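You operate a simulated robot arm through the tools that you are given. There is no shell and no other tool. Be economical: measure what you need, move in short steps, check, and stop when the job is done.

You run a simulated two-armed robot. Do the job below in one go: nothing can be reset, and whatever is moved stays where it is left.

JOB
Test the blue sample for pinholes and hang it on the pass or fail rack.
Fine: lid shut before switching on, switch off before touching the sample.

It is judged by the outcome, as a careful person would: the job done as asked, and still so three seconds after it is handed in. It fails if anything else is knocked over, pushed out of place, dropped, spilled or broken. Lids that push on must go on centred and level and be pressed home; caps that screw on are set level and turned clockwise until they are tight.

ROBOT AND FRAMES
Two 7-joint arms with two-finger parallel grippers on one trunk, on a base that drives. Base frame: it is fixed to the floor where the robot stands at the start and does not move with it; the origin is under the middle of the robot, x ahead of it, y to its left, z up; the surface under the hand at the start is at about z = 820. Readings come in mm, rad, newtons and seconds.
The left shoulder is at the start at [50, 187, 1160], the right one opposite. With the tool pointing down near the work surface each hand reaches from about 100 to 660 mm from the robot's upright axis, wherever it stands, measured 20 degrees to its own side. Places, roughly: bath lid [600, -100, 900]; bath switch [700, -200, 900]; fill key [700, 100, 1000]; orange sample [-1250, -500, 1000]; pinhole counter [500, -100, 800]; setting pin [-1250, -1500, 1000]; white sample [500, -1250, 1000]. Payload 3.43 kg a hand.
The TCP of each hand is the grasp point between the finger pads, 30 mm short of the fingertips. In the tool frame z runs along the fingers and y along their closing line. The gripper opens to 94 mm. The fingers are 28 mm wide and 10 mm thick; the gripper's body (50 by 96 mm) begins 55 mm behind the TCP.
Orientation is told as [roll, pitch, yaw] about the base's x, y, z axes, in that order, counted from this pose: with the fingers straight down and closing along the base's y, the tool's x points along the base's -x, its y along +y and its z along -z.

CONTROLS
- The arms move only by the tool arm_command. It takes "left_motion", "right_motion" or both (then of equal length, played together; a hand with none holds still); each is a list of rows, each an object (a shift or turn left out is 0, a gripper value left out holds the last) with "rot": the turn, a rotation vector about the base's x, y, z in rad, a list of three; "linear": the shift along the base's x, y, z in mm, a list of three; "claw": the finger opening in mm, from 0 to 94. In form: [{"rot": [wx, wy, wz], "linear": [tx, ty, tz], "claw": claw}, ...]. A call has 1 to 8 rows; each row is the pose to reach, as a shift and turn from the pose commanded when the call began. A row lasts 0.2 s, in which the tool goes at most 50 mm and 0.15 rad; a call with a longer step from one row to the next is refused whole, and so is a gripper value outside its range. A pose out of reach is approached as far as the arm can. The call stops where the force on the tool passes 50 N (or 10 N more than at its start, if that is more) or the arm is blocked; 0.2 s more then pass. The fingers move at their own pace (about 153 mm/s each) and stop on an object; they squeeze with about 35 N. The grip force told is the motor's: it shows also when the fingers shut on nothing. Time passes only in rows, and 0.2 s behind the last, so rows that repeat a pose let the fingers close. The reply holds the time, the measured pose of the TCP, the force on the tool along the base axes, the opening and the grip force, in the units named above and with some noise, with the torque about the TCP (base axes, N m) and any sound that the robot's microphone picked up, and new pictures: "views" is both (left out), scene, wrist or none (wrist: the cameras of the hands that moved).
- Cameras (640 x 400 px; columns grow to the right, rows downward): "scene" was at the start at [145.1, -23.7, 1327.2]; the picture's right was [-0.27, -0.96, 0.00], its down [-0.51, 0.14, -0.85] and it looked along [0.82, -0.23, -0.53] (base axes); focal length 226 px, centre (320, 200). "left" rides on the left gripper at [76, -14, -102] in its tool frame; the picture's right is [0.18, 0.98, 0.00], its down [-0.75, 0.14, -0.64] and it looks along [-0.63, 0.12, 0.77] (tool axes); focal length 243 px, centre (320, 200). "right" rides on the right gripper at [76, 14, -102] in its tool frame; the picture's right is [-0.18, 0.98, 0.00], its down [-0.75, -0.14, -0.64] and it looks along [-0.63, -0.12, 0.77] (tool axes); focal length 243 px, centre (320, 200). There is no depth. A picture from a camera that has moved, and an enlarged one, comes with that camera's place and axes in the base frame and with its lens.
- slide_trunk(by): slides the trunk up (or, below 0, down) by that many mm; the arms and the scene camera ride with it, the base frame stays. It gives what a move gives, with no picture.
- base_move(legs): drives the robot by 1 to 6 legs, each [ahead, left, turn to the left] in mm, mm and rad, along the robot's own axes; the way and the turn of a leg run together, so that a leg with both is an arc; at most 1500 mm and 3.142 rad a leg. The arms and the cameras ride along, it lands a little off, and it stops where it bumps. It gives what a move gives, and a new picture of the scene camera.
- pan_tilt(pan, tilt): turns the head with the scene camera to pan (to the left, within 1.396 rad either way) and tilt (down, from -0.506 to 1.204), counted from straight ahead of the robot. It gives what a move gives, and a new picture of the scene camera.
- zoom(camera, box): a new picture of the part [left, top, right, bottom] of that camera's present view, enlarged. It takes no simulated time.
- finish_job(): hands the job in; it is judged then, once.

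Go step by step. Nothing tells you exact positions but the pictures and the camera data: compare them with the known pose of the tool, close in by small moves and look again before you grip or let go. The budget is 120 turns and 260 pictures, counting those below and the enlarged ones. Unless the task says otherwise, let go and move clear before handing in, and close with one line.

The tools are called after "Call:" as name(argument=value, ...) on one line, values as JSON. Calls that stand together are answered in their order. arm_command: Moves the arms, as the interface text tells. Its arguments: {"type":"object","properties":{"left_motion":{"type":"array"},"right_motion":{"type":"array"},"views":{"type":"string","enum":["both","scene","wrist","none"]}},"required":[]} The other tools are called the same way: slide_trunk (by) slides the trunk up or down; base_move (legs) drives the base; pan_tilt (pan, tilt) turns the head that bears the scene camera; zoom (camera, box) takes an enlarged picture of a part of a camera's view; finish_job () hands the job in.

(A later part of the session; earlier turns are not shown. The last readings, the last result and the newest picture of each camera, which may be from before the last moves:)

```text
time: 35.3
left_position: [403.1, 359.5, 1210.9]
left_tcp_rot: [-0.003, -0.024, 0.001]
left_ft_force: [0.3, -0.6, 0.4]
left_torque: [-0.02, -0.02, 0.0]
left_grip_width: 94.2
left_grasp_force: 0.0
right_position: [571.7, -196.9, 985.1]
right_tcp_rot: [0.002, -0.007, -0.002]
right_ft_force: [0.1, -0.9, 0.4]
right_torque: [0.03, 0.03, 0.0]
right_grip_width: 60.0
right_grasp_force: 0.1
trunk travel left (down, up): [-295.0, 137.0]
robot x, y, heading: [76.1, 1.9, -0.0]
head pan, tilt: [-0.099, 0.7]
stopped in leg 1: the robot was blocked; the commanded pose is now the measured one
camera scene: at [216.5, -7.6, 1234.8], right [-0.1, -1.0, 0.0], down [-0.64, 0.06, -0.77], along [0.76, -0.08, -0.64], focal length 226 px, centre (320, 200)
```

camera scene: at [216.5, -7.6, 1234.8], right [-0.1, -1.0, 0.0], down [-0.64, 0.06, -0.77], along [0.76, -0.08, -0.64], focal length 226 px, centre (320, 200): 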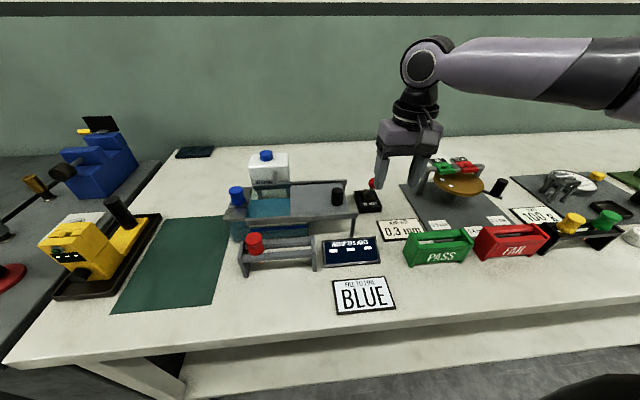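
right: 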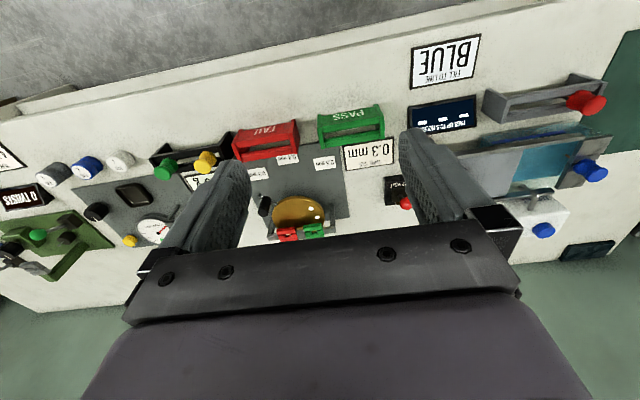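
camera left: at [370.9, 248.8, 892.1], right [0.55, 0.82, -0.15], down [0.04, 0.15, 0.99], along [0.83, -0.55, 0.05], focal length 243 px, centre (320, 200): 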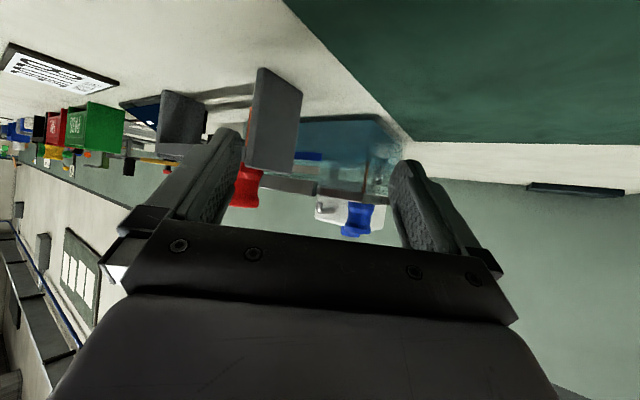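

The base is up against the bench at x≈75. Turning the base left will bring the right shoulder forward, so I'll first pull the right hand back and up, then turn.

Call:
arm_command(right_motion=[{"linear": [-40, 0, 20]}, {"linear": [-85, 0, 40]}, {"linear": [-130, 0, 60]}, {"linear": [-175, 0, 70]}], views="none")

Call:
base_move(legs=[[-6, 0, 0], [0, 0, 0.4]])

Call:
pan_tilt(pan=-0.5, tilt=0.65)

```text
time: 36.3
left_position: [403.0, 359.4, 1208.4]
left_tcp_rot: [-0.004, -0.027, 0.001]
left_ft_force: [0.4, 0.9, 1.3]
left_torque: [0.01, -0.03, 0.01]
left_grip_width: 94.2
left_grasp_force: 0.1
right_position: [393.9, -196.2, 1054.9]
right_tcp_rot: [0.002, -0.005, -0.003]
right_ft_force: [-0.3, 0.7, -0.2]
right_torque: [0.0, -0.02, -0.02]
right_grip_width: 59.9
right_grasp_force: 0.1
trunk travel left (down, up): [-295.0, 137.0]
robot x, y, heading: [74.7, 0.1, -0.001]
head pan, tilt: [-0.099, 0.7]
```

```text
time: 38.2
left_position: [231.3, 459.9, 1209.6]
left_tcp_rot: [-0.004, -0.025, 0.399]
left_ft_force: [0.2, -1.6, -0.1]
left_torque: [0.02, -0.02, 0.0]
left_grip_width: 94.0
left_grasp_force: 0.0
right_position: [440.8, -56.0, 1055.9]
right_tcp_rot: [0.002, -0.004, 0.398]
right_ft_force: [0.0, 0.2, -0.4]
right_torque: [0.01, 0.02, 0.0]
right_grip_width: 59.9
right_grasp_force: 0.0
trunk travel left (down, up): [-295.0, 137.0]
robot x, y, heading: [62.9, 0.9, 0.397]
head pan, tilt: [-0.099, 0.7]
camera scene: at [203.3, 48.7, 1234.7], right [0.3, -0.96, 0.0], down [-0.62, -0.19, -0.77], along [0.73, 0.23, -0.64], focal length 226 px, centre (320, 200)
```

scene: 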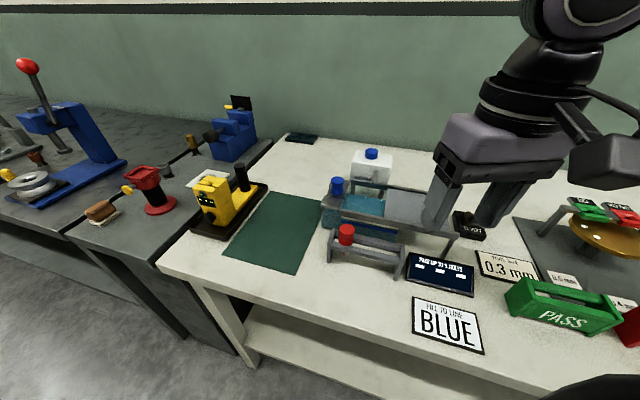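

```text
time: 39.1
left_position: [231.7, 460.0, 1209.3]
left_tcp_rot: [-0.004, -0.024, 0.401]
left_ft_force: [0.5, 0.1, -0.8]
left_torque: [-0.01, 0.01, -0.04]
left_grip_width: 94.4
left_grasp_force: 0.1
right_position: [439.5, -54.8, 1055.0]
right_tcp_rot: [0.001, -0.006, 0.397]
right_ft_force: [1.4, 0.0, 0.0]
right_torque: [-0.03, -0.02, 0.01]
right_grip_width: 60.2
right_grasp_force: 0.1
trunk travel left (down, up): [-295.0, 137.0]
robot x, y, heading: [68.2, 0.9, 0.398]
head pan, tilt: [-0.499, 0.649]
camera scene: at [208.6, 14.9, 1239.0], right [-0.1, -1.0, 0.0], down [-0.6, 0.06, -0.8], along [0.79, -0.08, -0.6], focal length 226 px, centre (320, 200)
```

scene: 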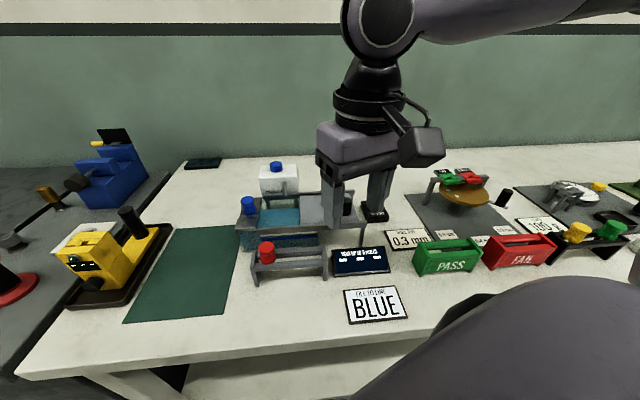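

Now the right shoulder is near [187, -152], so the knob is in reach. I'll square the hand and move above the knob at z≈990.

Call:
arm_command(right_motion=[{"linear": [32, -5, 0], "rot": [0, 0, -0.1]}, {"linear": [64, -10, 0], "rot": [0, 0, -0.2]}, {"linear": [96, -16, -20], "rot": [0, 0, -0.3]}, {"linear": [128, -22, -40], "rot": [0, 0, -0.398]}, {"linear": [160, -27, -65], "rot": [0, 0, -0.398]}], views="both")

```text
time: 40.3
left_position: [233.1, 459.7, 1208.9]
left_tcp_rot: [0.0, -0.025, 0.401]
left_ft_force: [0.0, 0.2, 0.1]
left_torque: [-0.01, 0.02, -0.02]
left_grip_width: 93.7
left_grasp_force: 0.1
right_position: [601.7, -83.3, 989.9]
right_tcp_rot: [0.003, -0.004, -0.002]
right_ft_force: [0.6, 0.1, 0.1]
right_torque: [0.04, -0.02, -0.04]
right_grip_width: 60.0
right_grasp_force: 0.1
trunk travel left (down, up): [-295.0, 137.0]
robot x, y, heading: [70.1, -0.1, 0.396]
head pan, tilt: [-0.499, 0.649]
camera scene: at [209.1, 14.8, 1238.9], right [-0.1, -0.99, 0.0], down [-0.6, 0.06, -0.8], along [0.79, -0.08, -0.61], focal length 226 px, centre (320, 200)
camera right: at [523.9, -68.8, 1092.6], right [0.19, 0.98, 0.0], down [0.75, -0.14, 0.65], along [0.63, -0.12, -0.76], focal length 243 px, centre (320, 200)
```

scene: 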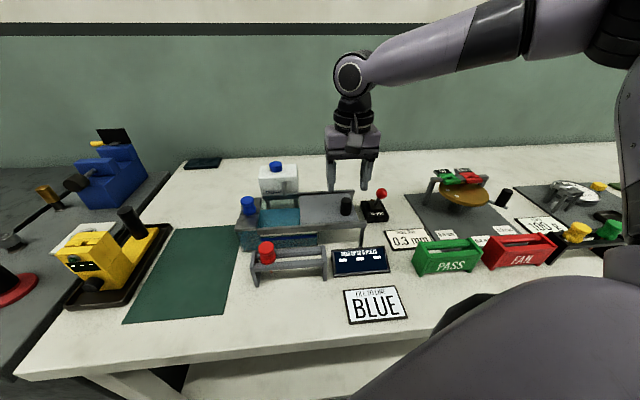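
right: 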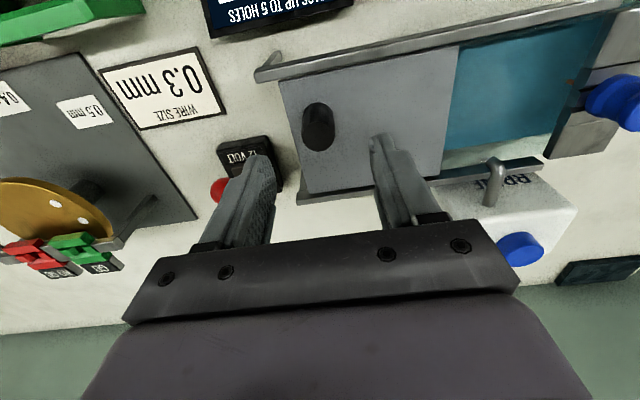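

The knob is at about [600, -85], centred between the fingers. I'll descend around it.

Call:
arm_command(right_motion=[{"linear": [-1, -1, -20]}, {"linear": [-1, -1, -40]}, {"linear": [-1, -1, -54]}], views="both")

Call:
zoom(camera="scene", box=[280, 150, 420, 240])

```text
time: 41.1
left_position: [232.1, 459.5, 1209.4]
left_tcp_rot: [-0.003, -0.024, 0.4]
left_ft_force: [-0.6, -0.1, -1.3]
left_torque: [-0.02, -0.01, 0.01]
left_grip_width: 94.1
left_grasp_force: 0.1
right_position: [600.4, -83.9, 935.8]
right_tcp_rot: [0.002, -0.005, 0.0]
right_ft_force: [0.1, -1.0, 0.5]
right_torque: [0.01, -0.02, 0.01]
right_grip_width: 60.2
right_grasp_force: 0.1
trunk travel left (down, up): [-295.0, 137.0]
robot x, y, heading: [70.3, 2.0, 0.402]
head pan, tilt: [-0.499, 0.649]
camera scene: at [208.6, 14.8, 1239.0], right [-0.1, -0.99, 0.0], down [-0.6, 0.06, -0.8], along [0.79, -0.08, -0.6], focal length 226 px, centre (320, 200)
camera right: at [521.7, -69.8, 1038.3], right [0.18, 0.98, 0.0], down [0.75, -0.14, 0.65], along [0.64, -0.12, -0.76], focal length 243 px, centre (320, 200)
```

scene: 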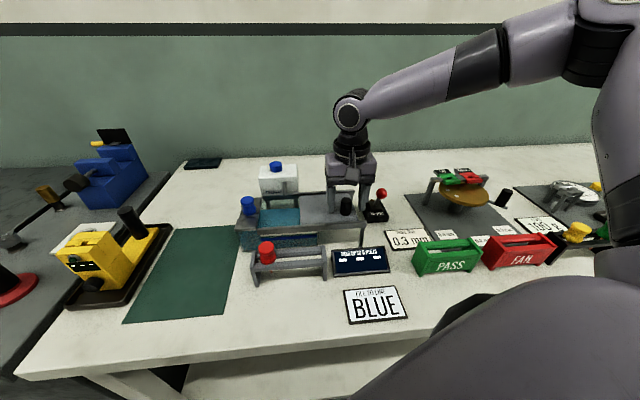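
right: 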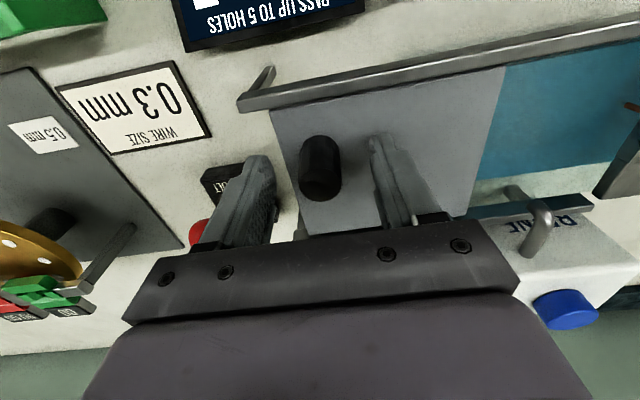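

```text
4.44 times, centred on (350, 195) of scene
camera zoom: at [208.6, 14.8, 1239.0], right [-0.1, -0.99, 0.0], down [-0.6, 0.06, -0.8], along [0.79, -0.08, -0.6], focal length 1006 px, centre (187, 222)
```

zoom: 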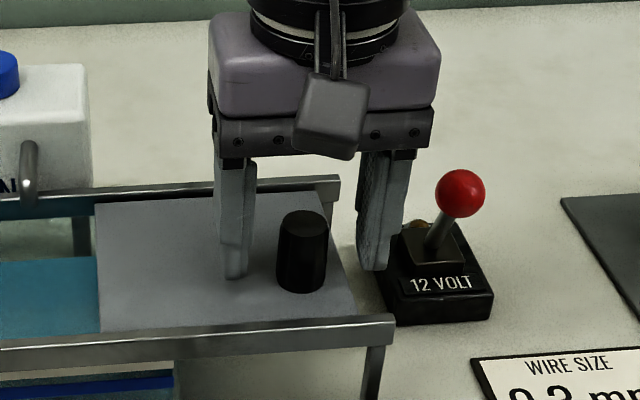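

The geometry agrees: the knob is between the fingers with tips about 8 mm above the lid. Gripping now.

Call:
arm_command(right_motion=[{"linear": [2, 0, -2], "claw": 40}, {"linear": [2, 0, -2], "claw": 10}, {"linear": [2, 0, -2], "claw": 10}], views="wrist")

```text
time: 41.9
left_position: [232.1, 460.5, 1209.0]
left_tcp_rot: [-0.004, -0.024, 0.399]
left_ft_force: [0.0, -0.7, -0.4]
left_torque: [-0.02, -0.03, -0.02]
left_grip_width: 94.1
left_grasp_force: 0.0
right_position: [601.7, -84.4, 934.2]
right_tcp_rot: [0.001, -0.005, -0.003]
right_ft_force: [-0.2, 0.0, 0.5]
right_torque: [-0.59, 0.12, -0.04]
right_grip_width: 25.3
right_grasp_force: 45.1
trunk travel left (down, up): [-295.0, 137.0]
robot x, y, heading: [66.3, -1.1, 0.398]
head pan, tilt: [-0.499, 0.649]
camera right: at [523.6, -69.6, 1036.3], right [0.18, 0.98, 0.0], down [0.75, -0.14, 0.65], along [0.63, -0.12, -0.76], focal length 243 px, centre (320, 200)
```

right: 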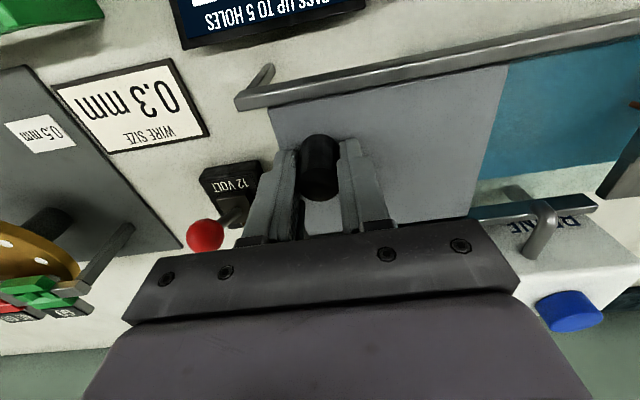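

Gripped the knob. Sliding the lid left 80 mm gently, then checking.

Call:
arm_command(right_motion=[{"linear": [0, 12, 0]}, {"linear": [0, 24, 0]}, {"linear": [0, 36, 0]}, {"linear": [0, 48, 0]}, {"linear": [0, 60, 0]}, {"linear": [0, 72, 0]}, {"linear": [0, 80, 0]}], views="both")

Call:
zoom(camera="scene", box=[220, 150, 400, 265])

```text
time: 43.5
left_position: [231.7, 459.7, 1209.6]
left_tcp_rot: [-0.004, -0.024, 0.399]
left_ft_force: [-0.3, -0.2, -0.3]
left_torque: [0.02, -0.01, -0.02]
left_grip_width: 94.1
left_grasp_force: 0.0
right_position: [601.9, -4.0, 934.4]
right_tcp_rot: [0.002, -0.006, 0.001]
right_ft_force: [-2.3, -1.3, -1.1]
right_torque: [-0.72, 0.04, 0.03]
right_grip_width: 25.3
right_grasp_force: 45.1
trunk travel left (down, up): [-295.0, 137.0]
robot x, y, heading: [70.4, 1.2, 0.402]
head pan, tilt: [-0.499, 0.649]
camera scene: at [208.3, 14.8, 1239.0], right [-0.1, -0.99, 0.0], down [-0.6, 0.06, -0.8], along [0.79, -0.08, -0.6], focal length 226 px, centre (320, 200)
camera right: at [523.6, 10.5, 1036.4], right [0.18, 0.98, 0.0], down [0.75, -0.14, 0.65], along [0.63, -0.12, -0.76], focal length 243 px, centre (320, 200)
```

scene: 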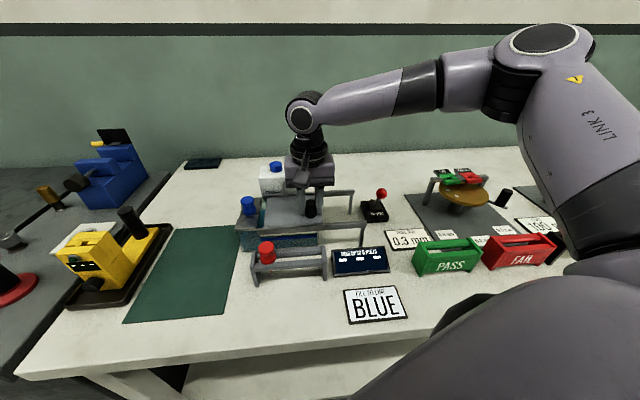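
right: 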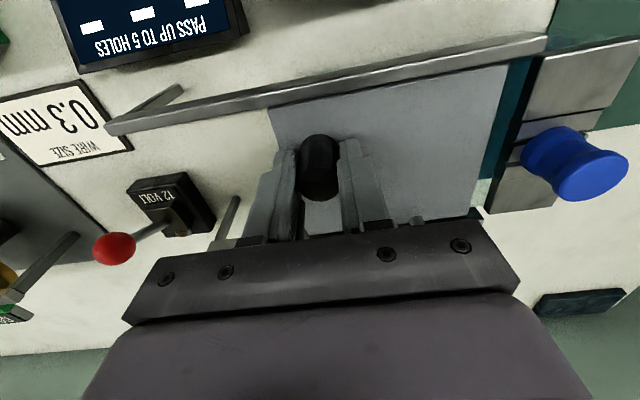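

```text
3.48 times, centred on (310, 208) of scene
camera zoom: at [208.3, 14.8, 1239.0], right [-0.1, -0.99, 0.0], down [-0.6, 0.06, -0.8], along [0.79, -0.08, -0.6], focal length 787 px, centre (355, 174)
```

zoom: 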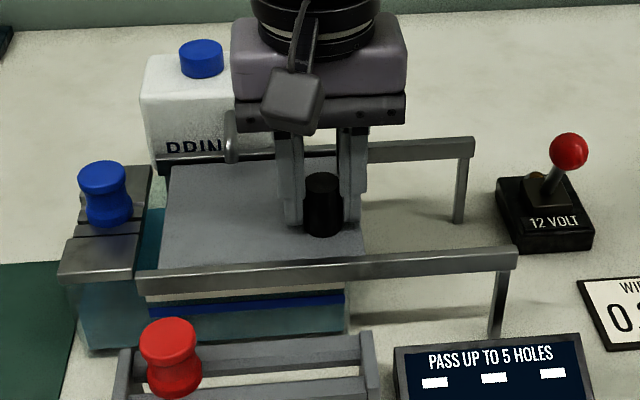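

About 15 mm remain. I'll continue in small steps, watching the force.

Call:
arm_command(right_motion=[{"linear": [0, 6, 0]}, {"linear": [0, 12, 0]}, {"linear": [0, 14, 0]}], views="wrist")

```text
time: 44.3
left_position: [232.6, 458.2, 1210.5]
left_tcp_rot: [-0.002, -0.024, 0.397]
left_ft_force: [0.1, -0.1, 0.3]
left_torque: [-0.01, -0.01, 0.01]
left_grip_width: 94.3
left_grasp_force: 0.0
right_position: [600.3, 4.7, 934.7]
right_tcp_rot: [0.002, -0.007, -0.002]
right_ft_force: [-1.8, -11.0, -0.1]
right_torque: [-1.04, 0.79, 0.09]
right_grip_width: 25.6
right_grasp_force: 45.1
trunk travel left (down, up): [-295.0, 137.0]
robot x, y, heading: [66.7, 1.1, 0.401]
head pan, tilt: [-0.499, 0.649]
camera right: at [523.6, 20.9, 1036.3], right [0.19, 0.98, 0.0], down [0.75, -0.14, 0.65], along [0.63, -0.12, -0.76], focal length 243 px, centre (320, 200)
```

right: 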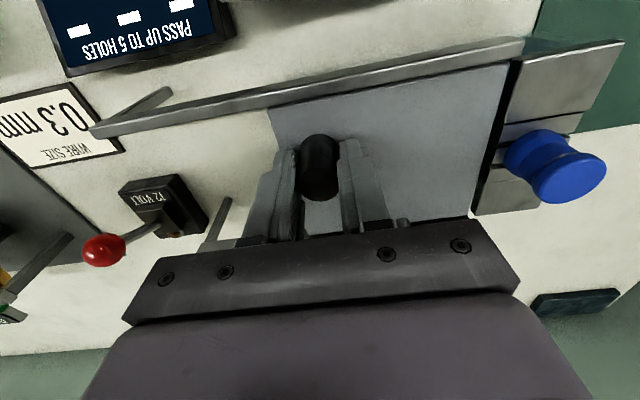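

Call:
zoom(camera="scene", box=[230, 185, 320, 245])

Call:
zoom(camera="right", box=[420, 30, 600, 230])

```text
6.67 times, centred on (275, 215) of scene
camera zoom: at [208.5, 13.7, 1239.0], right [-0.1, -0.99, 0.0], down [-0.6, 0.06, -0.8], along [0.79, -0.08, -0.6], focal length 1509 px, centre (620, 100)
```

zoom: 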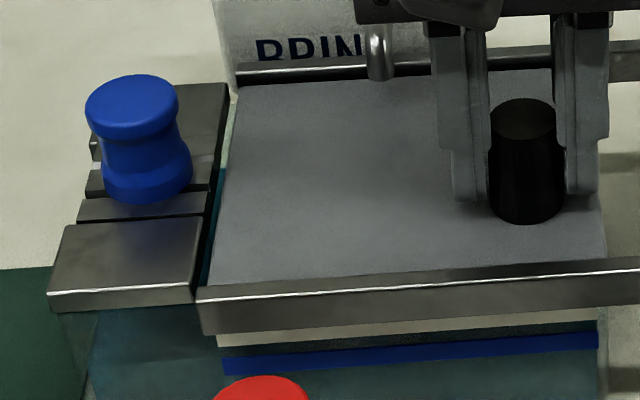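

```text
2.00 times, centred on (510, 130) of right
camera zoom: at [523.6, 20.9, 1036.3], right [0.19, 0.98, 0.0], down [0.75, -0.14, 0.65], along [0.63, -0.12, -0.76], focal length 485 px, centre (-60, 340)
```

zoom: 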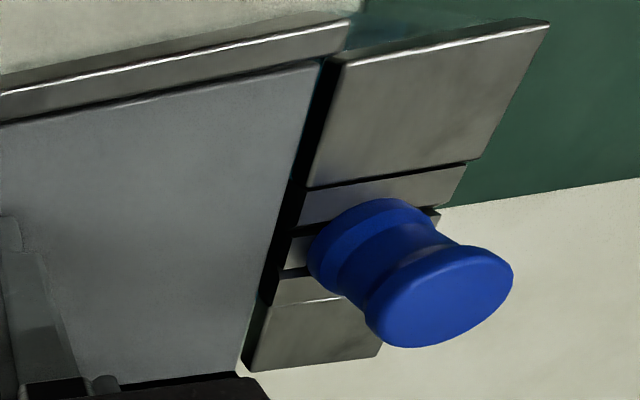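

The lid edge is level with the rail ends, and there is an 11 N reaction. One more small nudge will confirm it is at its stop.

Call:
arm_command(right_motion=[{"linear": [0, 3, 0]}, {"linear": [0, 6, 0]}], views="none")

Call:
zoom(camera="scene", box=[230, 185, 320, 245])

```text
time: 44.9
left_position: [233.2, 458.8, 1210.3]
left_tcp_rot: [-0.001, -0.023, 0.4]
left_ft_force: [-0.4, 0.1, 0.3]
left_torque: [-0.01, 0.01, -0.02]
left_grip_width: 93.9
left_grasp_force: 0.0
right_position: [601.9, 6.8, 934.4]
right_tcp_rot: [0.001, -0.005, -0.004]
right_ft_force: [7.1, -17.2, -6.8]
right_torque: [-0.69, 0.15, 0.03]
right_grip_width: 25.2
right_grasp_force: 44.8
right hand out of reach, approached as far as the arm can: row 1, 2
trunk travel left (down, up): [-295.0, 137.0]
robot x, y, heading: [70.7, -1.6, 0.399]
head pan, tilt: [-0.499, 0.649]
```

```text
6.67 times, centred on (275, 215) of scene
camera zoom: at [210.1, 13.3, 1238.7], right [-0.1, -0.99, 0.0], down [-0.6, 0.06, -0.8], along [0.79, -0.08, -0.61], focal length 1509 px, centre (620, 100)
```

zoom: 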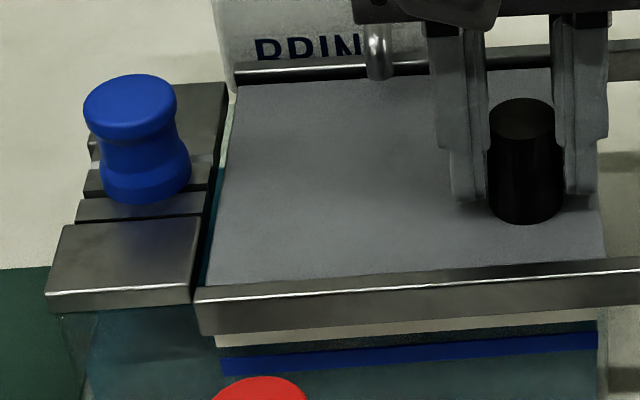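

The lid doesn't move and the force rises, so it is shut. I'll release and lift clear.

Call:
arm_command(right_motion=[{"linear": [0, -4, 0], "claw": 25}, {"linear": [0, -4, 0], "claw": 60}, {"linear": [0, -4, 0], "claw": 60}, {"linear": [0, -4, 35]}, {"linear": [0, -4, 70]}], views="none")

Call:
zoom(camera="scene", box=[230, 160, 420, 260])

```text
time: 46.1
left_position: [231.7, 459.1, 1209.3]
left_tcp_rot: [-0.004, -0.025, 0.399]
left_ft_force: [0.3, 0.1, -0.1]
left_torque: [0.01, 0.03, 0.02]
left_grip_width: 94.2
left_grasp_force: 0.0
right_position: [600.5, 4.7, 1007.1]
right_tcp_rot: [0.002, -0.005, 0.001]
right_ft_force: [0.4, -0.1, -0.1]
right_torque: [-0.01, -0.03, 0.01]
right_grip_width: 59.9
right_grasp_force: 0.1
trunk travel left (down, up): [-295.0, 137.0]
robot x, y, heading: [66.9, 0.5, 0.401]
head pan, tilt: [-0.499, 0.649]
```

```text
3.37 times, centred on (325, 210) of scene
camera zoom: at [208.4, 14.9, 1239.0], right [-0.1, -0.99, 0.0], down [-0.6, 0.06, -0.8], along [0.79, -0.08, -0.6], focal length 762 px, centre (303, 166)
```

zoom: 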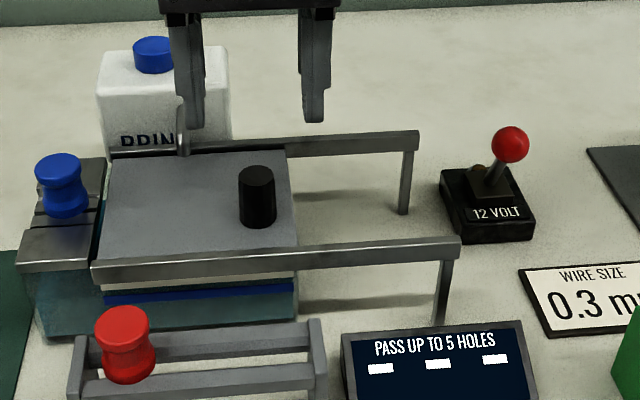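

The lid is shut. Now the switch: I'll look closely at how its lever leans.

Call:
zoom(camera="scene", box=[350, 180, 400, 225])

Call:
zoom(camera="right", box=[60, 60, 300, 260])

```text
8.89 times, centred on (375, 202) of scene
camera zoom: at [208.4, 14.9, 1239.0], right [-0.1, -0.99, 0.0], down [-0.6, 0.06, -0.8], along [0.79, -0.08, -0.6], focal length 2012 px, centre (-169, 178)
```

zoom: 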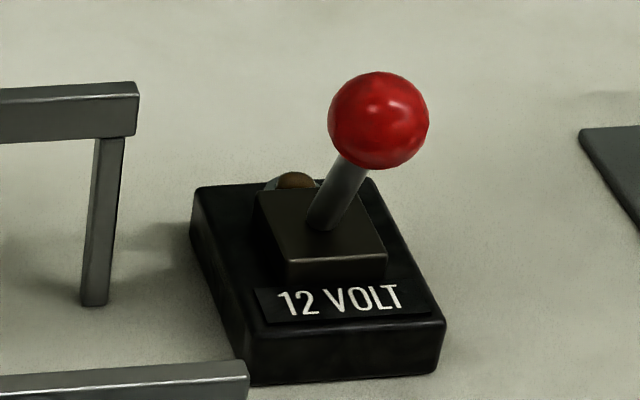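

```text
2.00 times, centred on (180, 160) of right
camera zoom: at [522.2, 19.4, 1108.6], right [0.18, 0.98, 0.0], down [0.75, -0.14, 0.65], along [0.64, -0.12, -0.76], focal length 485 px, centre (600, 280)
```

zoom: 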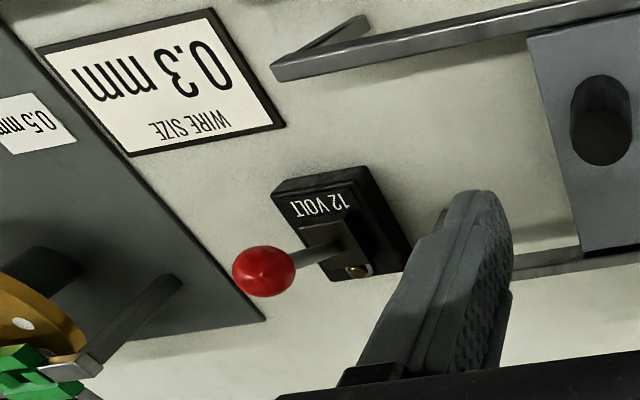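

Triangulating, the lever's pivot is at about [680, -185, 850] and the ball at [650, -184, 911], so it leans toward the robot and throws away (+x) to switch on. For more reach I'll retract and turn the base another 0.4 rad.

Call:
arm_command(right_motion=[{"linear": [-40, -5, 10]}, {"linear": [-80, -10, 20]}, {"linear": [-125, -20, 30]}, {"linear": [-165, -40, 40]}], views="none")

Call:
base_move(legs=[[0, 0, 0.4]])

Call:
pan_tilt(pan=-0.95, tilt=0.6)

```text
time: 47.1
left_position: [230.6, 459.3, 1209.9]
left_tcp_rot: [-0.003, -0.028, 0.399]
left_ft_force: [0.0, 0.0, 0.3]
left_torque: [-0.01, -0.02, -0.02]
left_grip_width: 94.4
left_grasp_force: 0.0
right_position: [433.8, -34.6, 1045.8]
right_tcp_rot: [0.002, -0.006, -0.001]
right_ft_force: [-0.8, 0.8, -0.2]
right_torque: [-0.02, -0.02, -0.02]
right_grip_width: 60.1
right_grasp_force: 0.1
trunk travel left (down, up): [-295.0, 137.0]
robot x, y, heading: [64.5, -0.7, 0.402]
head pan, tilt: [-0.499, 0.649]
```

```text
time: 48.7
left_position: [39.0, 487.6, 1210.3]
left_tcp_rot: [-0.003, -0.025, 0.801]
left_ft_force: [0.4, 0.3, -0.5]
left_torque: [0.0, 0.03, 0.05]
left_grip_width: 93.8
left_grasp_force: 0.1
right_position: [419.2, 112.2, 1046.3]
right_tcp_rot: [0.002, -0.006, 0.402]
right_ft_force: [-0.1, 0.2, -0.4]
right_torque: [-0.01, -0.04, -0.01]
right_grip_width: 60.0
right_grasp_force: 0.1
trunk travel left (down, up): [-295.0, 137.0]
robot x, y, heading: [74.9, 2.5, 0.803]
head pan, tilt: [-0.499, 0.649]
camera scene: at [191.8, 68.6, 1239.0], right [0.3, -0.95, 0.0], down [-0.58, -0.18, -0.8], along [0.76, 0.24, -0.6], focal length 226 px, centre (320, 200)
```

scene: 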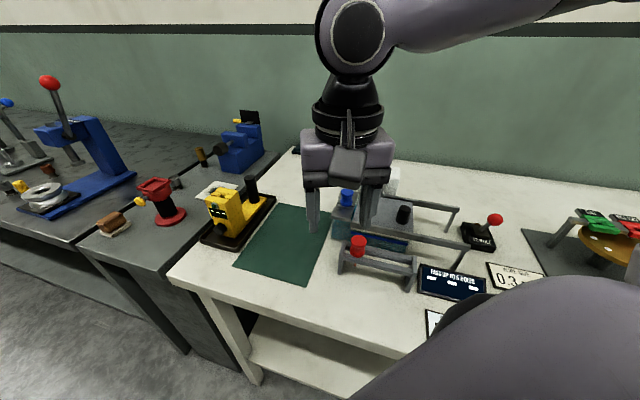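

```text
time: 49.6
left_position: [38.4, 487.7, 1209.9]
left_tcp_rot: [-0.002, -0.025, 0.802]
left_ft_force: [-0.5, -0.2, -0.3]
left_torque: [-0.01, 0.02, -0.02]
left_grip_width: 94.1
left_grasp_force: 0.1
right_position: [418.8, 110.6, 1045.3]
right_tcp_rot: [0.001, -0.005, 0.402]
right_ft_force: [0.0, 0.3, -0.1]
right_torque: [-0.02, -0.02, 0.0]
right_grip_width: 60.1
right_grasp_force: 0.0
trunk travel left (down, up): [-295.0, 137.0]
robot x, y, heading: [68.7, -1.8, 0.801]
head pan, tilt: [-0.949, 0.6]
camera scene: at [196.5, 29.7, 1243.3], right [-0.15, -0.99, 0.0], down [-0.56, 0.08, -0.83], along [0.82, -0.12, -0.56], focal length 226 px, centre (320, 200)
```

scene: 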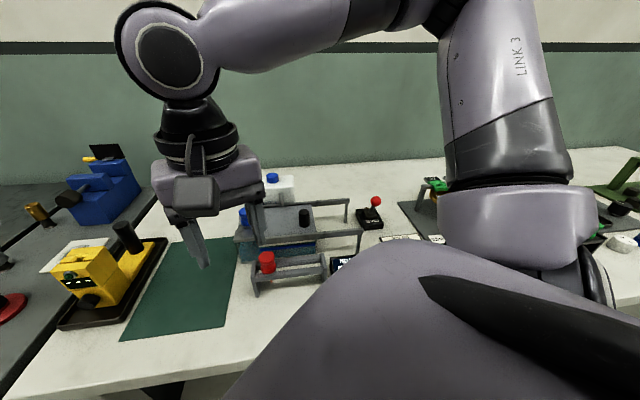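

Now I'll bring the right hand, squared up, to above the near side of the switch.

Call:
arm_command(right_motion=[{"linear": [22, -37, 0], "rot": [0, 0, -0.05]}, {"linear": [45, -74, 0], "rot": [0, 0, -0.1]}, {"linear": [68, -111, 0], "rot": [0, 0, -0.15]}, {"linear": [90, -148, 0], "rot": [0, 0, -0.2]}, {"linear": [113, -185, 0], "rot": [0, 0, -0.25]}, {"linear": [136, -222, 0], "rot": [0, 0, -0.3]}, {"linear": [159, -259, -10], "rot": [0, 0, -0.35]}, {"linear": [181, -295, -25], "rot": [0, 0, -0.402]}], views="none")

Call:
arm_command(right_motion=[{"linear": [15, 0, -5], "rot": [0, -0.12, 0]}, {"linear": [30, 0, -10], "rot": [0, -0.24, 0]}, {"linear": [45, 0, -25], "rot": [0, -0.35, 0]}], views="both")

```text
time: 51.4
left_position: [39.8, 487.1, 1210.0]
left_tcp_rot: [-0.002, -0.025, 0.802]
left_ft_force: [0.6, 0.3, 0.2]
left_torque: [0.01, 0.0, -0.08]
left_grip_width: 94.1
left_grasp_force: 0.1
right_position: [600.0, -182.3, 1019.8]
right_tcp_rot: [0.002, -0.004, -0.001]
right_ft_force: [-0.2, 0.3, -0.8]
right_torque: [0.01, 0.0, -0.04]
right_grip_width: 59.7
right_grasp_force: 0.1
trunk travel left (down, up): [-295.0, 137.0]
robot x, y, heading: [69.7, 0.5, 0.8]
head pan, tilt: [-0.949, 0.6]
```

```text
time: 52.2
left_position: [38.6, 487.1, 1209.4]
left_tcp_rot: [-0.002, -0.025, 0.802]
left_ft_force: [-0.3, 0.8, -0.8]
left_torque: [-0.03, -0.01, -0.04]
left_grip_width: 93.8
left_grasp_force: 0.0
right_position: [645.5, -184.1, 994.1]
right_tcp_rot: [0.001, -0.359, 0.0]
right_ft_force: [-0.2, -0.8, -0.2]
right_torque: [-0.01, 0.02, 0.01]
right_grip_width: 60.1
right_grasp_force: 0.1
trunk travel left (down, up): [-295.0, 137.0]
robot x, y, heading: [69.8, 2.1, 0.804]
head pan, tilt: [-0.949, 0.6]
camera scene: at [196.5, 29.6, 1243.3], right [-0.15, -0.99, 0.0], down [-0.56, 0.08, -0.83], along [0.82, -0.12, -0.56], focal length 226 px, centre (320, 200)
camera right: at [537.1, -169.0, 1064.2], right [0.17, 0.98, 0.07], down [0.48, -0.14, 0.86], along [0.86, -0.12, -0.5], focal length 243 px, centre (320, 200)
```

scene: 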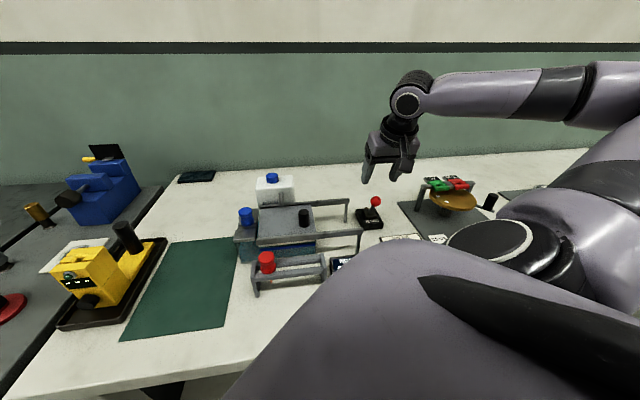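
right: 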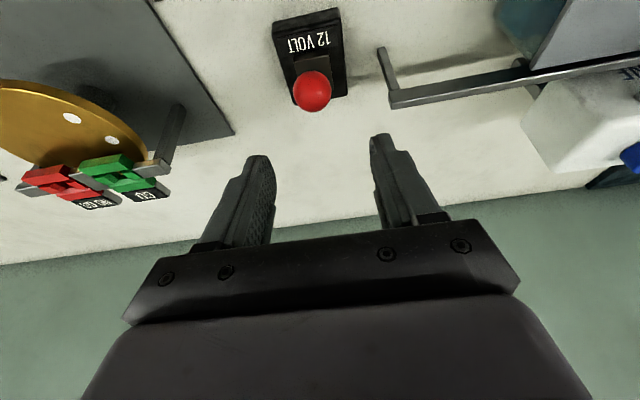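

The ball is at about [647, -184, 911], centred between the fingers. I'll descend around it.

Call:
arm_command(right_motion=[{"linear": [-1, 0, -30]}, {"linear": [-1, 0, -55]}, {"linear": [-1, 0, -74]}], views="wrist")

Call:
zoom(camera="scene", box=[340, 150, 430, 240])

```text
time: 53.0
left_position: [40.2, 487.5, 1209.0]
left_tcp_rot: [-0.003, -0.026, 0.802]
left_ft_force: [0.4, 1.4, 0.1]
left_torque: [0.02, 0.0, -0.03]
left_grip_width: 94.1
left_grasp_force: 0.1
right_position: [644.2, -184.0, 919.4]
right_tcp_rot: [0.001, -0.355, -0.002]
right_ft_force: [0.1, 0.4, -0.5]
right_torque: [-0.02, -0.03, 0.05]
right_grip_width: 60.1
right_grasp_force: 0.0
trunk travel left (down, up): [-295.0, 137.0]
robot x, y, heading: [65.1, 1.4, 0.798]
head pan, tilt: [-0.949, 0.6]
camera right: at [535.7, -168.9, 990.0], right [0.17, 0.98, 0.07], down [0.48, -0.14, 0.86], along [0.86, -0.12, -0.5], focal length 243 px, centre (320, 200)
```

right: 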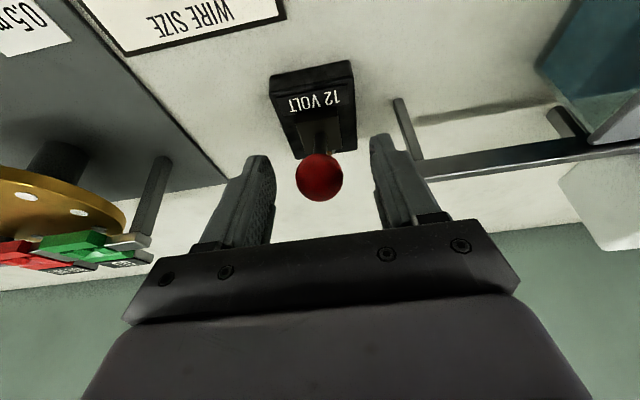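

```text
4.44 times, centred on (385, 195) of scene
camera zoom: at [196.5, 29.6, 1243.3], right [-0.15, -0.99, 0.0], down [-0.56, 0.08, -0.83], along [0.82, -0.12, -0.57], focal length 1006 px, centre (31, 222)
```

zoom: 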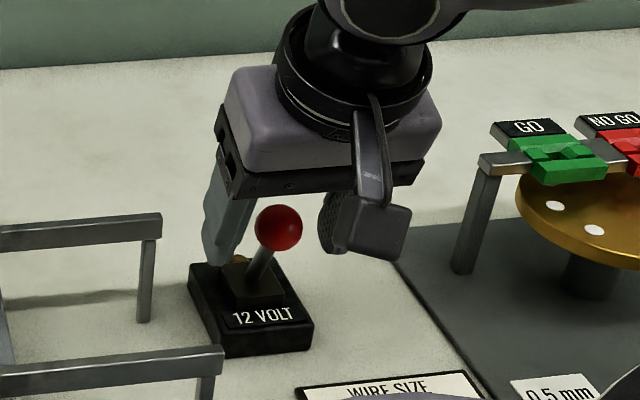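

The ball is between the pads. Gripping it, then pushing the lever over away from the robot along its arc.

Call:
arm_command(right_motion=[{"linear": [2, 0, -3], "claw": 40}, {"linear": [2, 0, -3], "claw": 15}, {"linear": [2, 0, -3], "claw": 15}], views="wrist")

```text
time: 53.8
left_position: [38.7, 487.3, 1210.3]
left_tcp_rot: [0.0, -0.025, 0.802]
left_ft_force: [0.1, -0.5, -0.3]
left_torque: [0.01, 0.01, -0.03]
left_grip_width: 94.2
left_grasp_force: 0.0
right_position: [647.2, -185.0, 918.0]
right_tcp_rot: [0.0, -0.353, -0.001]
right_ft_force: [-1.1, -3.2, -1.1]
right_torque: [-0.01, 0.04, -0.05]
right_grip_width: 26.9
right_grasp_force: 45.2
trunk travel left (down, up): [-295.0, 137.0]
robot x, y, heading: [67.6, 3.9, 0.799]
head pan, tilt: [-0.949, 0.6]
camera right: at [537.9, -169.6, 987.3], right [0.17, 0.98, 0.07], down [0.48, -0.14, 0.86], along [0.86, -0.12, -0.5], focal length 243 px, centre (320, 200)
```

right: 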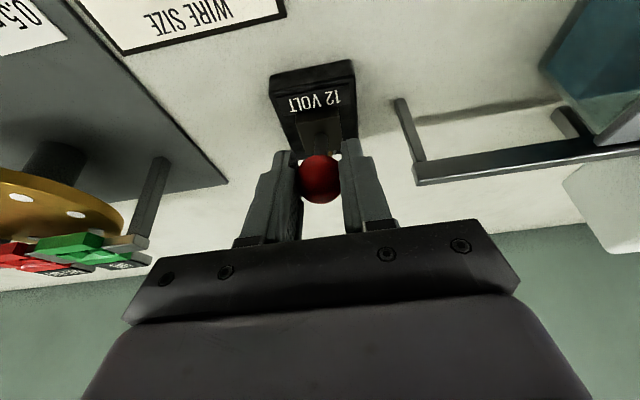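

Call:
arm_command(right_motion=[{"linear": [10, 0, 4]}, {"linear": [20, 0, 6]}, {"linear": [30, 0, 7]}, {"linear": [40, 0, 6]}, {"linear": [50, 0, 4]}, {"linear": [58, 0, 1]}], views="both")

Call:
zoom(camera="scene", box=[340, 150, 430, 240])

```text
time: 55.2
left_position: [35.9, 487.5, 1209.2]
left_tcp_rot: [-0.006, -0.027, 0.8]
left_ft_force: [-0.2, 0.2, -0.5]
left_torque: [-0.03, 0.01, -0.02]
left_grip_width: 94.4
left_grasp_force: 0.0
right_position: [706.8, -184.2, 925.5]
right_tcp_rot: [0.004, -0.37, -0.002]
right_ft_force: [-1.3, -5.8, 31.6]
right_torque: [-0.11, 1.1, -0.02]
right_grip_width: 27.2
right_grasp_force: 44.7
trunk travel left (down, up): [-295.0, 137.0]
robot x, y, heading: [64.4, -0.4, 0.802]
head pan, tilt: [-0.949, 0.6]
camera scene: at [193.5, 30.0, 1244.1], right [-0.15, -0.99, 0.0], down [-0.56, 0.08, -0.83], along [0.82, -0.12, -0.56], focal length 226 px, centre (320, 200)
camera right: at [596.4, -169.7, 993.5], right [0.17, 0.98, 0.07], down [0.47, -0.14, 0.87], along [0.87, -0.12, -0.49], focal length 243 px, centre (320, 200)
```

scene: 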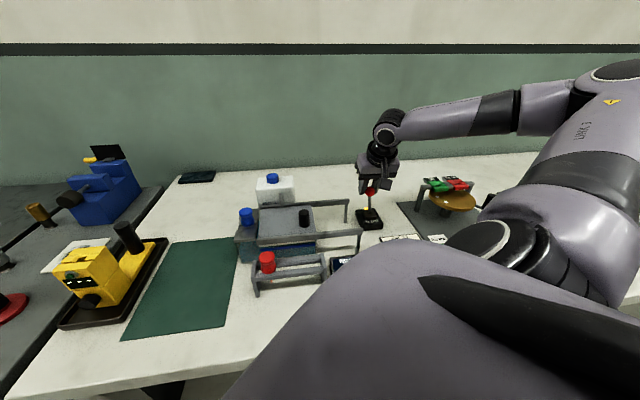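
right: 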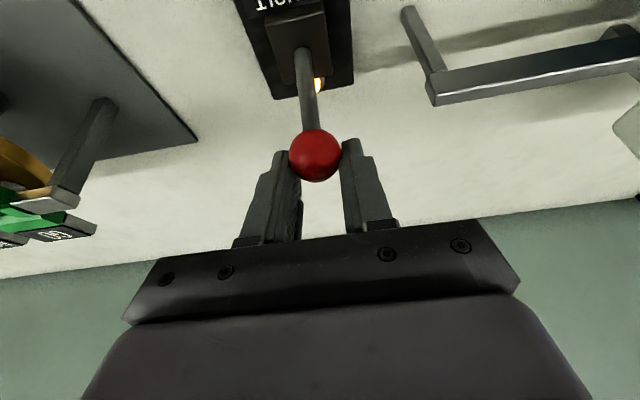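

```text
4.44 times, centred on (385, 195) of scene
camera zoom: at [193.5, 30.0, 1244.1], right [-0.15, -0.99, 0.0], down [-0.56, 0.08, -0.83], along [0.82, -0.12, -0.56], focal length 1006 px, centre (31, 222)
```

zoom: 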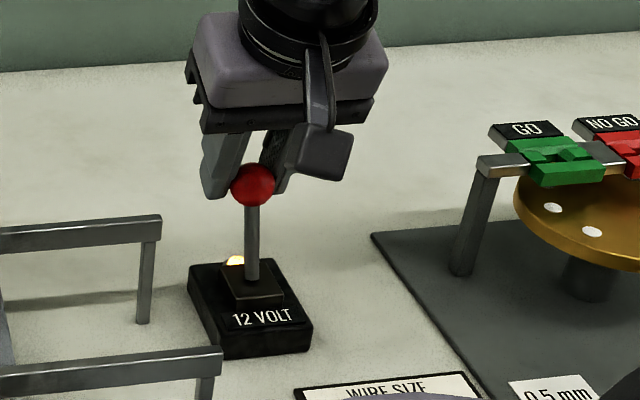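

The lamp is lit, so it is on with the lid shut. I'll ease the downward load slightly, let time pass and read the counter.

Call:
arm_command(right_motion=[{"linear": [0, 0, 3]}, {"linear": [0, 0, 4]}, {"linear": [0, 0, 4]}, {"linear": [0, 0, 4]}], views="none")

Call:
zoom(camera="scene", box=[230, 190, 430, 290])

```text
time: 56.2
left_position: [38.8, 487.7, 1209.1]
left_tcp_rot: [-0.006, -0.024, 0.802]
left_ft_force: [0.3, 0.3, 0.3]
left_torque: [-0.01, 0.02, 0.01]
left_grip_width: 94.0
left_grasp_force: 0.0
right_position: [706.7, -184.4, 925.3]
right_tcp_rot: [0.002, -0.364, -0.002]
right_ft_force: [17.7, -4.7, 19.2]
right_torque: [0.06, -0.6, -0.08]
right_grip_width: 27.2
right_grasp_force: 45.4
trunk travel left (down, up): [-295.0, 137.0]
robot x, y, heading: [66.7, 2.5, 0.801]
head pan, tilt: [-0.949, 0.6]
```

```text
3.20 times, centred on (330, 240) of scene
camera zoom: at [196.2, 29.9, 1243.3], right [-0.15, -0.99, 0.0], down [-0.56, 0.08, -0.83], along [0.82, -0.12, -0.56], focal length 724 px, centre (288, 72)
```

zoom: 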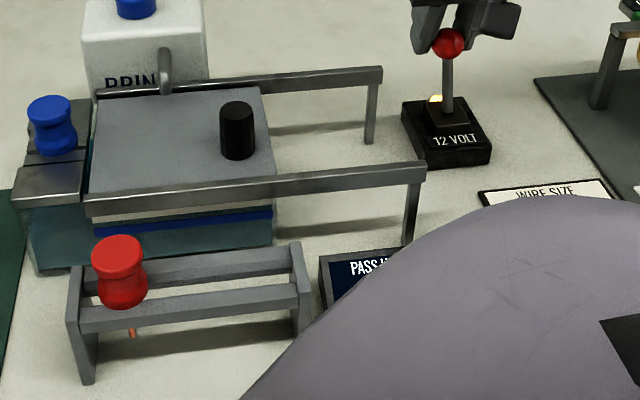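

The shoulder hides the counter, so I'll release the lever (it stays over) and look with the right wrist camera.

Call:
arm_command(right_motion=[{"linear": [0, 0, 0], "claw": 60}, {"linear": [0, 0, 0], "claw": 60}, {"linear": [-8, 0, 35]}, {"linear": [-16, 0, 75]}, {"linear": [-50, 5, 100], "rot": [0, 0.1, 0]}, {"linear": [-85, 20, 110], "rot": [0, 0.2, 0]}, {"linear": [-125, 35, 115], "rot": [0, 0.3, 0]}, {"linear": [-170, 50, 115], "rot": [0, 0.36, 0]}], views="wrist")

```text
time: 58.0
left_position: [38.7, 487.8, 1209.9]
left_tcp_rot: [-0.004, -0.025, 0.802]
left_ft_force: [0.0, 0.1, -0.7]
left_torque: [-0.01, -0.01, 0.02]
left_grip_width: 94.2
left_grasp_force: 0.1
right_position: [533.1, -135.0, 1037.9]
right_tcp_rot: [0.001, 0.006, -0.002]
right_ft_force: [-0.4, -0.7, -0.7]
right_torque: [-0.01, -0.01, -0.04]
right_grip_width: 60.2
right_grasp_force: 0.1
trunk travel left (down, up): [-295.0, 137.0]
robot x, y, heading: [68.0, 2.7, 0.802]
head pan, tilt: [-0.949, 0.6]
camera right: at [456.8, -119.7, 1141.4], right [0.19, 0.98, 0.0], down [0.76, -0.14, 0.64], along [0.63, -0.12, -0.77], focal length 243 px, centre (320, 200)
```

right: 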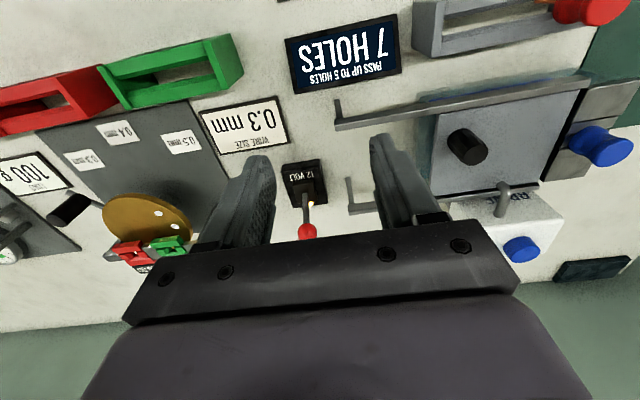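

It shows 7 holes, so I'll zoom to be sure the reading is right and steady.

Call:
zoom(camera="right", box=[270, 0, 420, 105])

Call:
arm_command(right_motion=[{"linear": [0, 0, 0]}, {"linear": [0, 0, 0]}, {"linear": [0, 0, 0]}, {"linear": [0, 0, 0]}, {"linear": [0, 0, 0]}, {"linear": [0, 0, 0]}], views="wrist")

```text
3.81 times, centred on (345, 52) of right
camera zoom: at [456.8, -119.7, 1141.4], right [0.19, 0.98, 0.0], down [0.76, -0.14, 0.64], along [0.63, -0.12, -0.77], focal length 924 px, centre (225, 762)
```

zoom: 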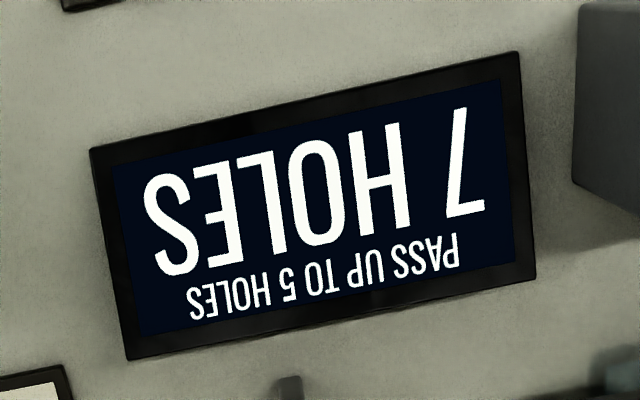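

```text
time: 59.4
left_position: [39.1, 486.6, 1209.4]
left_tcp_rot: [-0.003, -0.025, 0.802]
left_ft_force: [0.3, 0.2, -0.7]
left_torque: [-0.01, 0.0, -0.02]
left_grip_width: 94.5
left_grasp_force: 0.0
right_position: [534.5, -134.4, 1038.8]
right_tcp_rot: [0.002, 0.005, 0.0]
right_ft_force: [-0.3, -0.3, -0.2]
right_torque: [-0.03, 0.0, 0.01]
right_grip_width: 60.1
right_grasp_force: 0.0
trunk travel left (down, up): [-295.0, 137.0]
robot x, y, heading: [69.3, 2.2, 0.802]
head pan, tilt: [-0.949, 0.6]
camera right: at [457.5, -120.0, 1141.0], right [0.18, 0.98, 0.0], down [0.76, -0.14, 0.64], along [0.63, -0.12, -0.77], focal length 243 px, centre (320, 200)
```

right: 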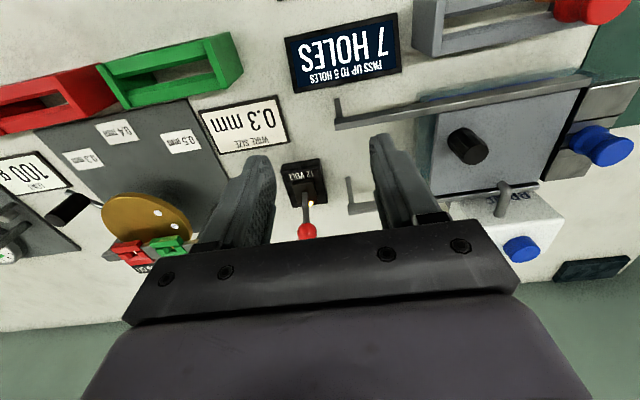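

Steady at 7 holes, more than 5, so this is a FAIL. Now I'll switch off by returning to the ball and pulling the lever back.

Call:
arm_command(right_motion=[{"linear": [45, -15, 0], "rot": [0, -0.1, 0]}, {"linear": [85, -30, -5], "rot": [0, -0.2, 0]}, {"linear": [120, -45, -15], "rot": [0, -0.3, 0]}, {"linear": [154, -50, -40], "rot": [0, -0.369, 0]}], views="wrist")

```text
time: 60.4
left_position: [38.6, 486.9, 1208.2]
left_tcp_rot: [-0.001, -0.025, 0.802]
left_ft_force: [0.0, 0.0, 0.0]
left_torque: [0.01, 0.01, 0.0]
left_grip_width: 93.9
left_grasp_force: 0.1
right_position: [690.2, -184.6, 998.1]
right_tcp_rot: [0.001, -0.365, 0.001]
right_ft_force: [-0.5, 0.1, -0.1]
right_torque: [0.01, 0.01, -0.01]
right_grip_width: 59.9
right_grasp_force: 0.1
trunk travel left (down, up): [-295.0, 137.0]
robot x, y, heading: [71.3, 1.1, 0.804]
head pan, tilt: [-0.949, 0.6]
camera right: at [580.3, -170.3, 1066.2], right [0.17, 0.98, 0.07], down [0.47, -0.14, 0.87], along [0.86, -0.12, -0.49], focal length 243 px, centre (320, 200)
```

right: 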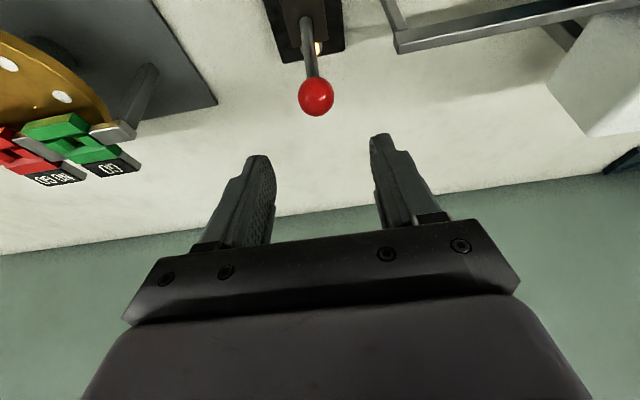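

The ball is now at about [699, -184, 910]. I'll descend, grip and pull it back.

Call:
arm_command(right_motion=[{"linear": [2, 0, -30]}, {"linear": [4, 0, -58]}, {"linear": [6, 0, -78]}, {"linear": [6, 0, -78], "claw": 15}, {"linear": [6, 0, -78], "claw": 15}], views="wrist")

```text
time: 61.6
left_position: [39.0, 486.5, 1210.0]
left_tcp_rot: [-0.001, -0.026, 0.801]
left_ft_force: [0.3, 0.5, -0.2]
left_torque: [0.0, 0.02, -0.01]
left_grip_width: 93.8
left_grasp_force: 0.1
right_position: [695.6, -184.8, 920.2]
right_tcp_rot: [0.002, -0.365, -0.001]
right_ft_force: [1.0, -0.4, -1.8]
right_torque: [0.02, -0.14, -0.04]
right_grip_width: 26.8
right_grasp_force: 45.6
trunk travel left (down, up): [-295.0, 137.0]
robot x, y, heading: [69.2, 2.0, 0.801]
head pan, tilt: [-0.949, 0.6]
camera right: at [586.1, -169.7, 987.8], right [0.17, 0.98, 0.07], down [0.48, -0.14, 0.87], along [0.86, -0.12, -0.49], focal length 243 px, centre (320, 200)
```

right: 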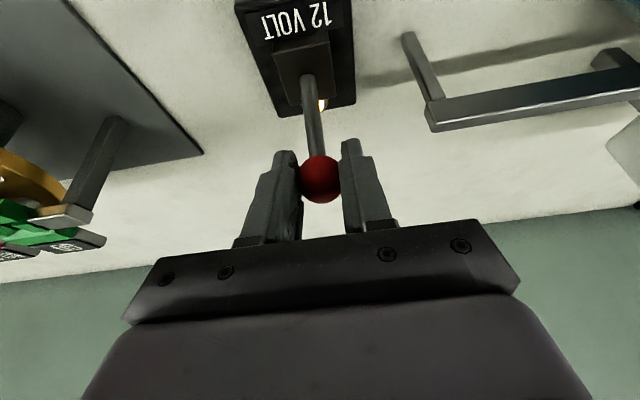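

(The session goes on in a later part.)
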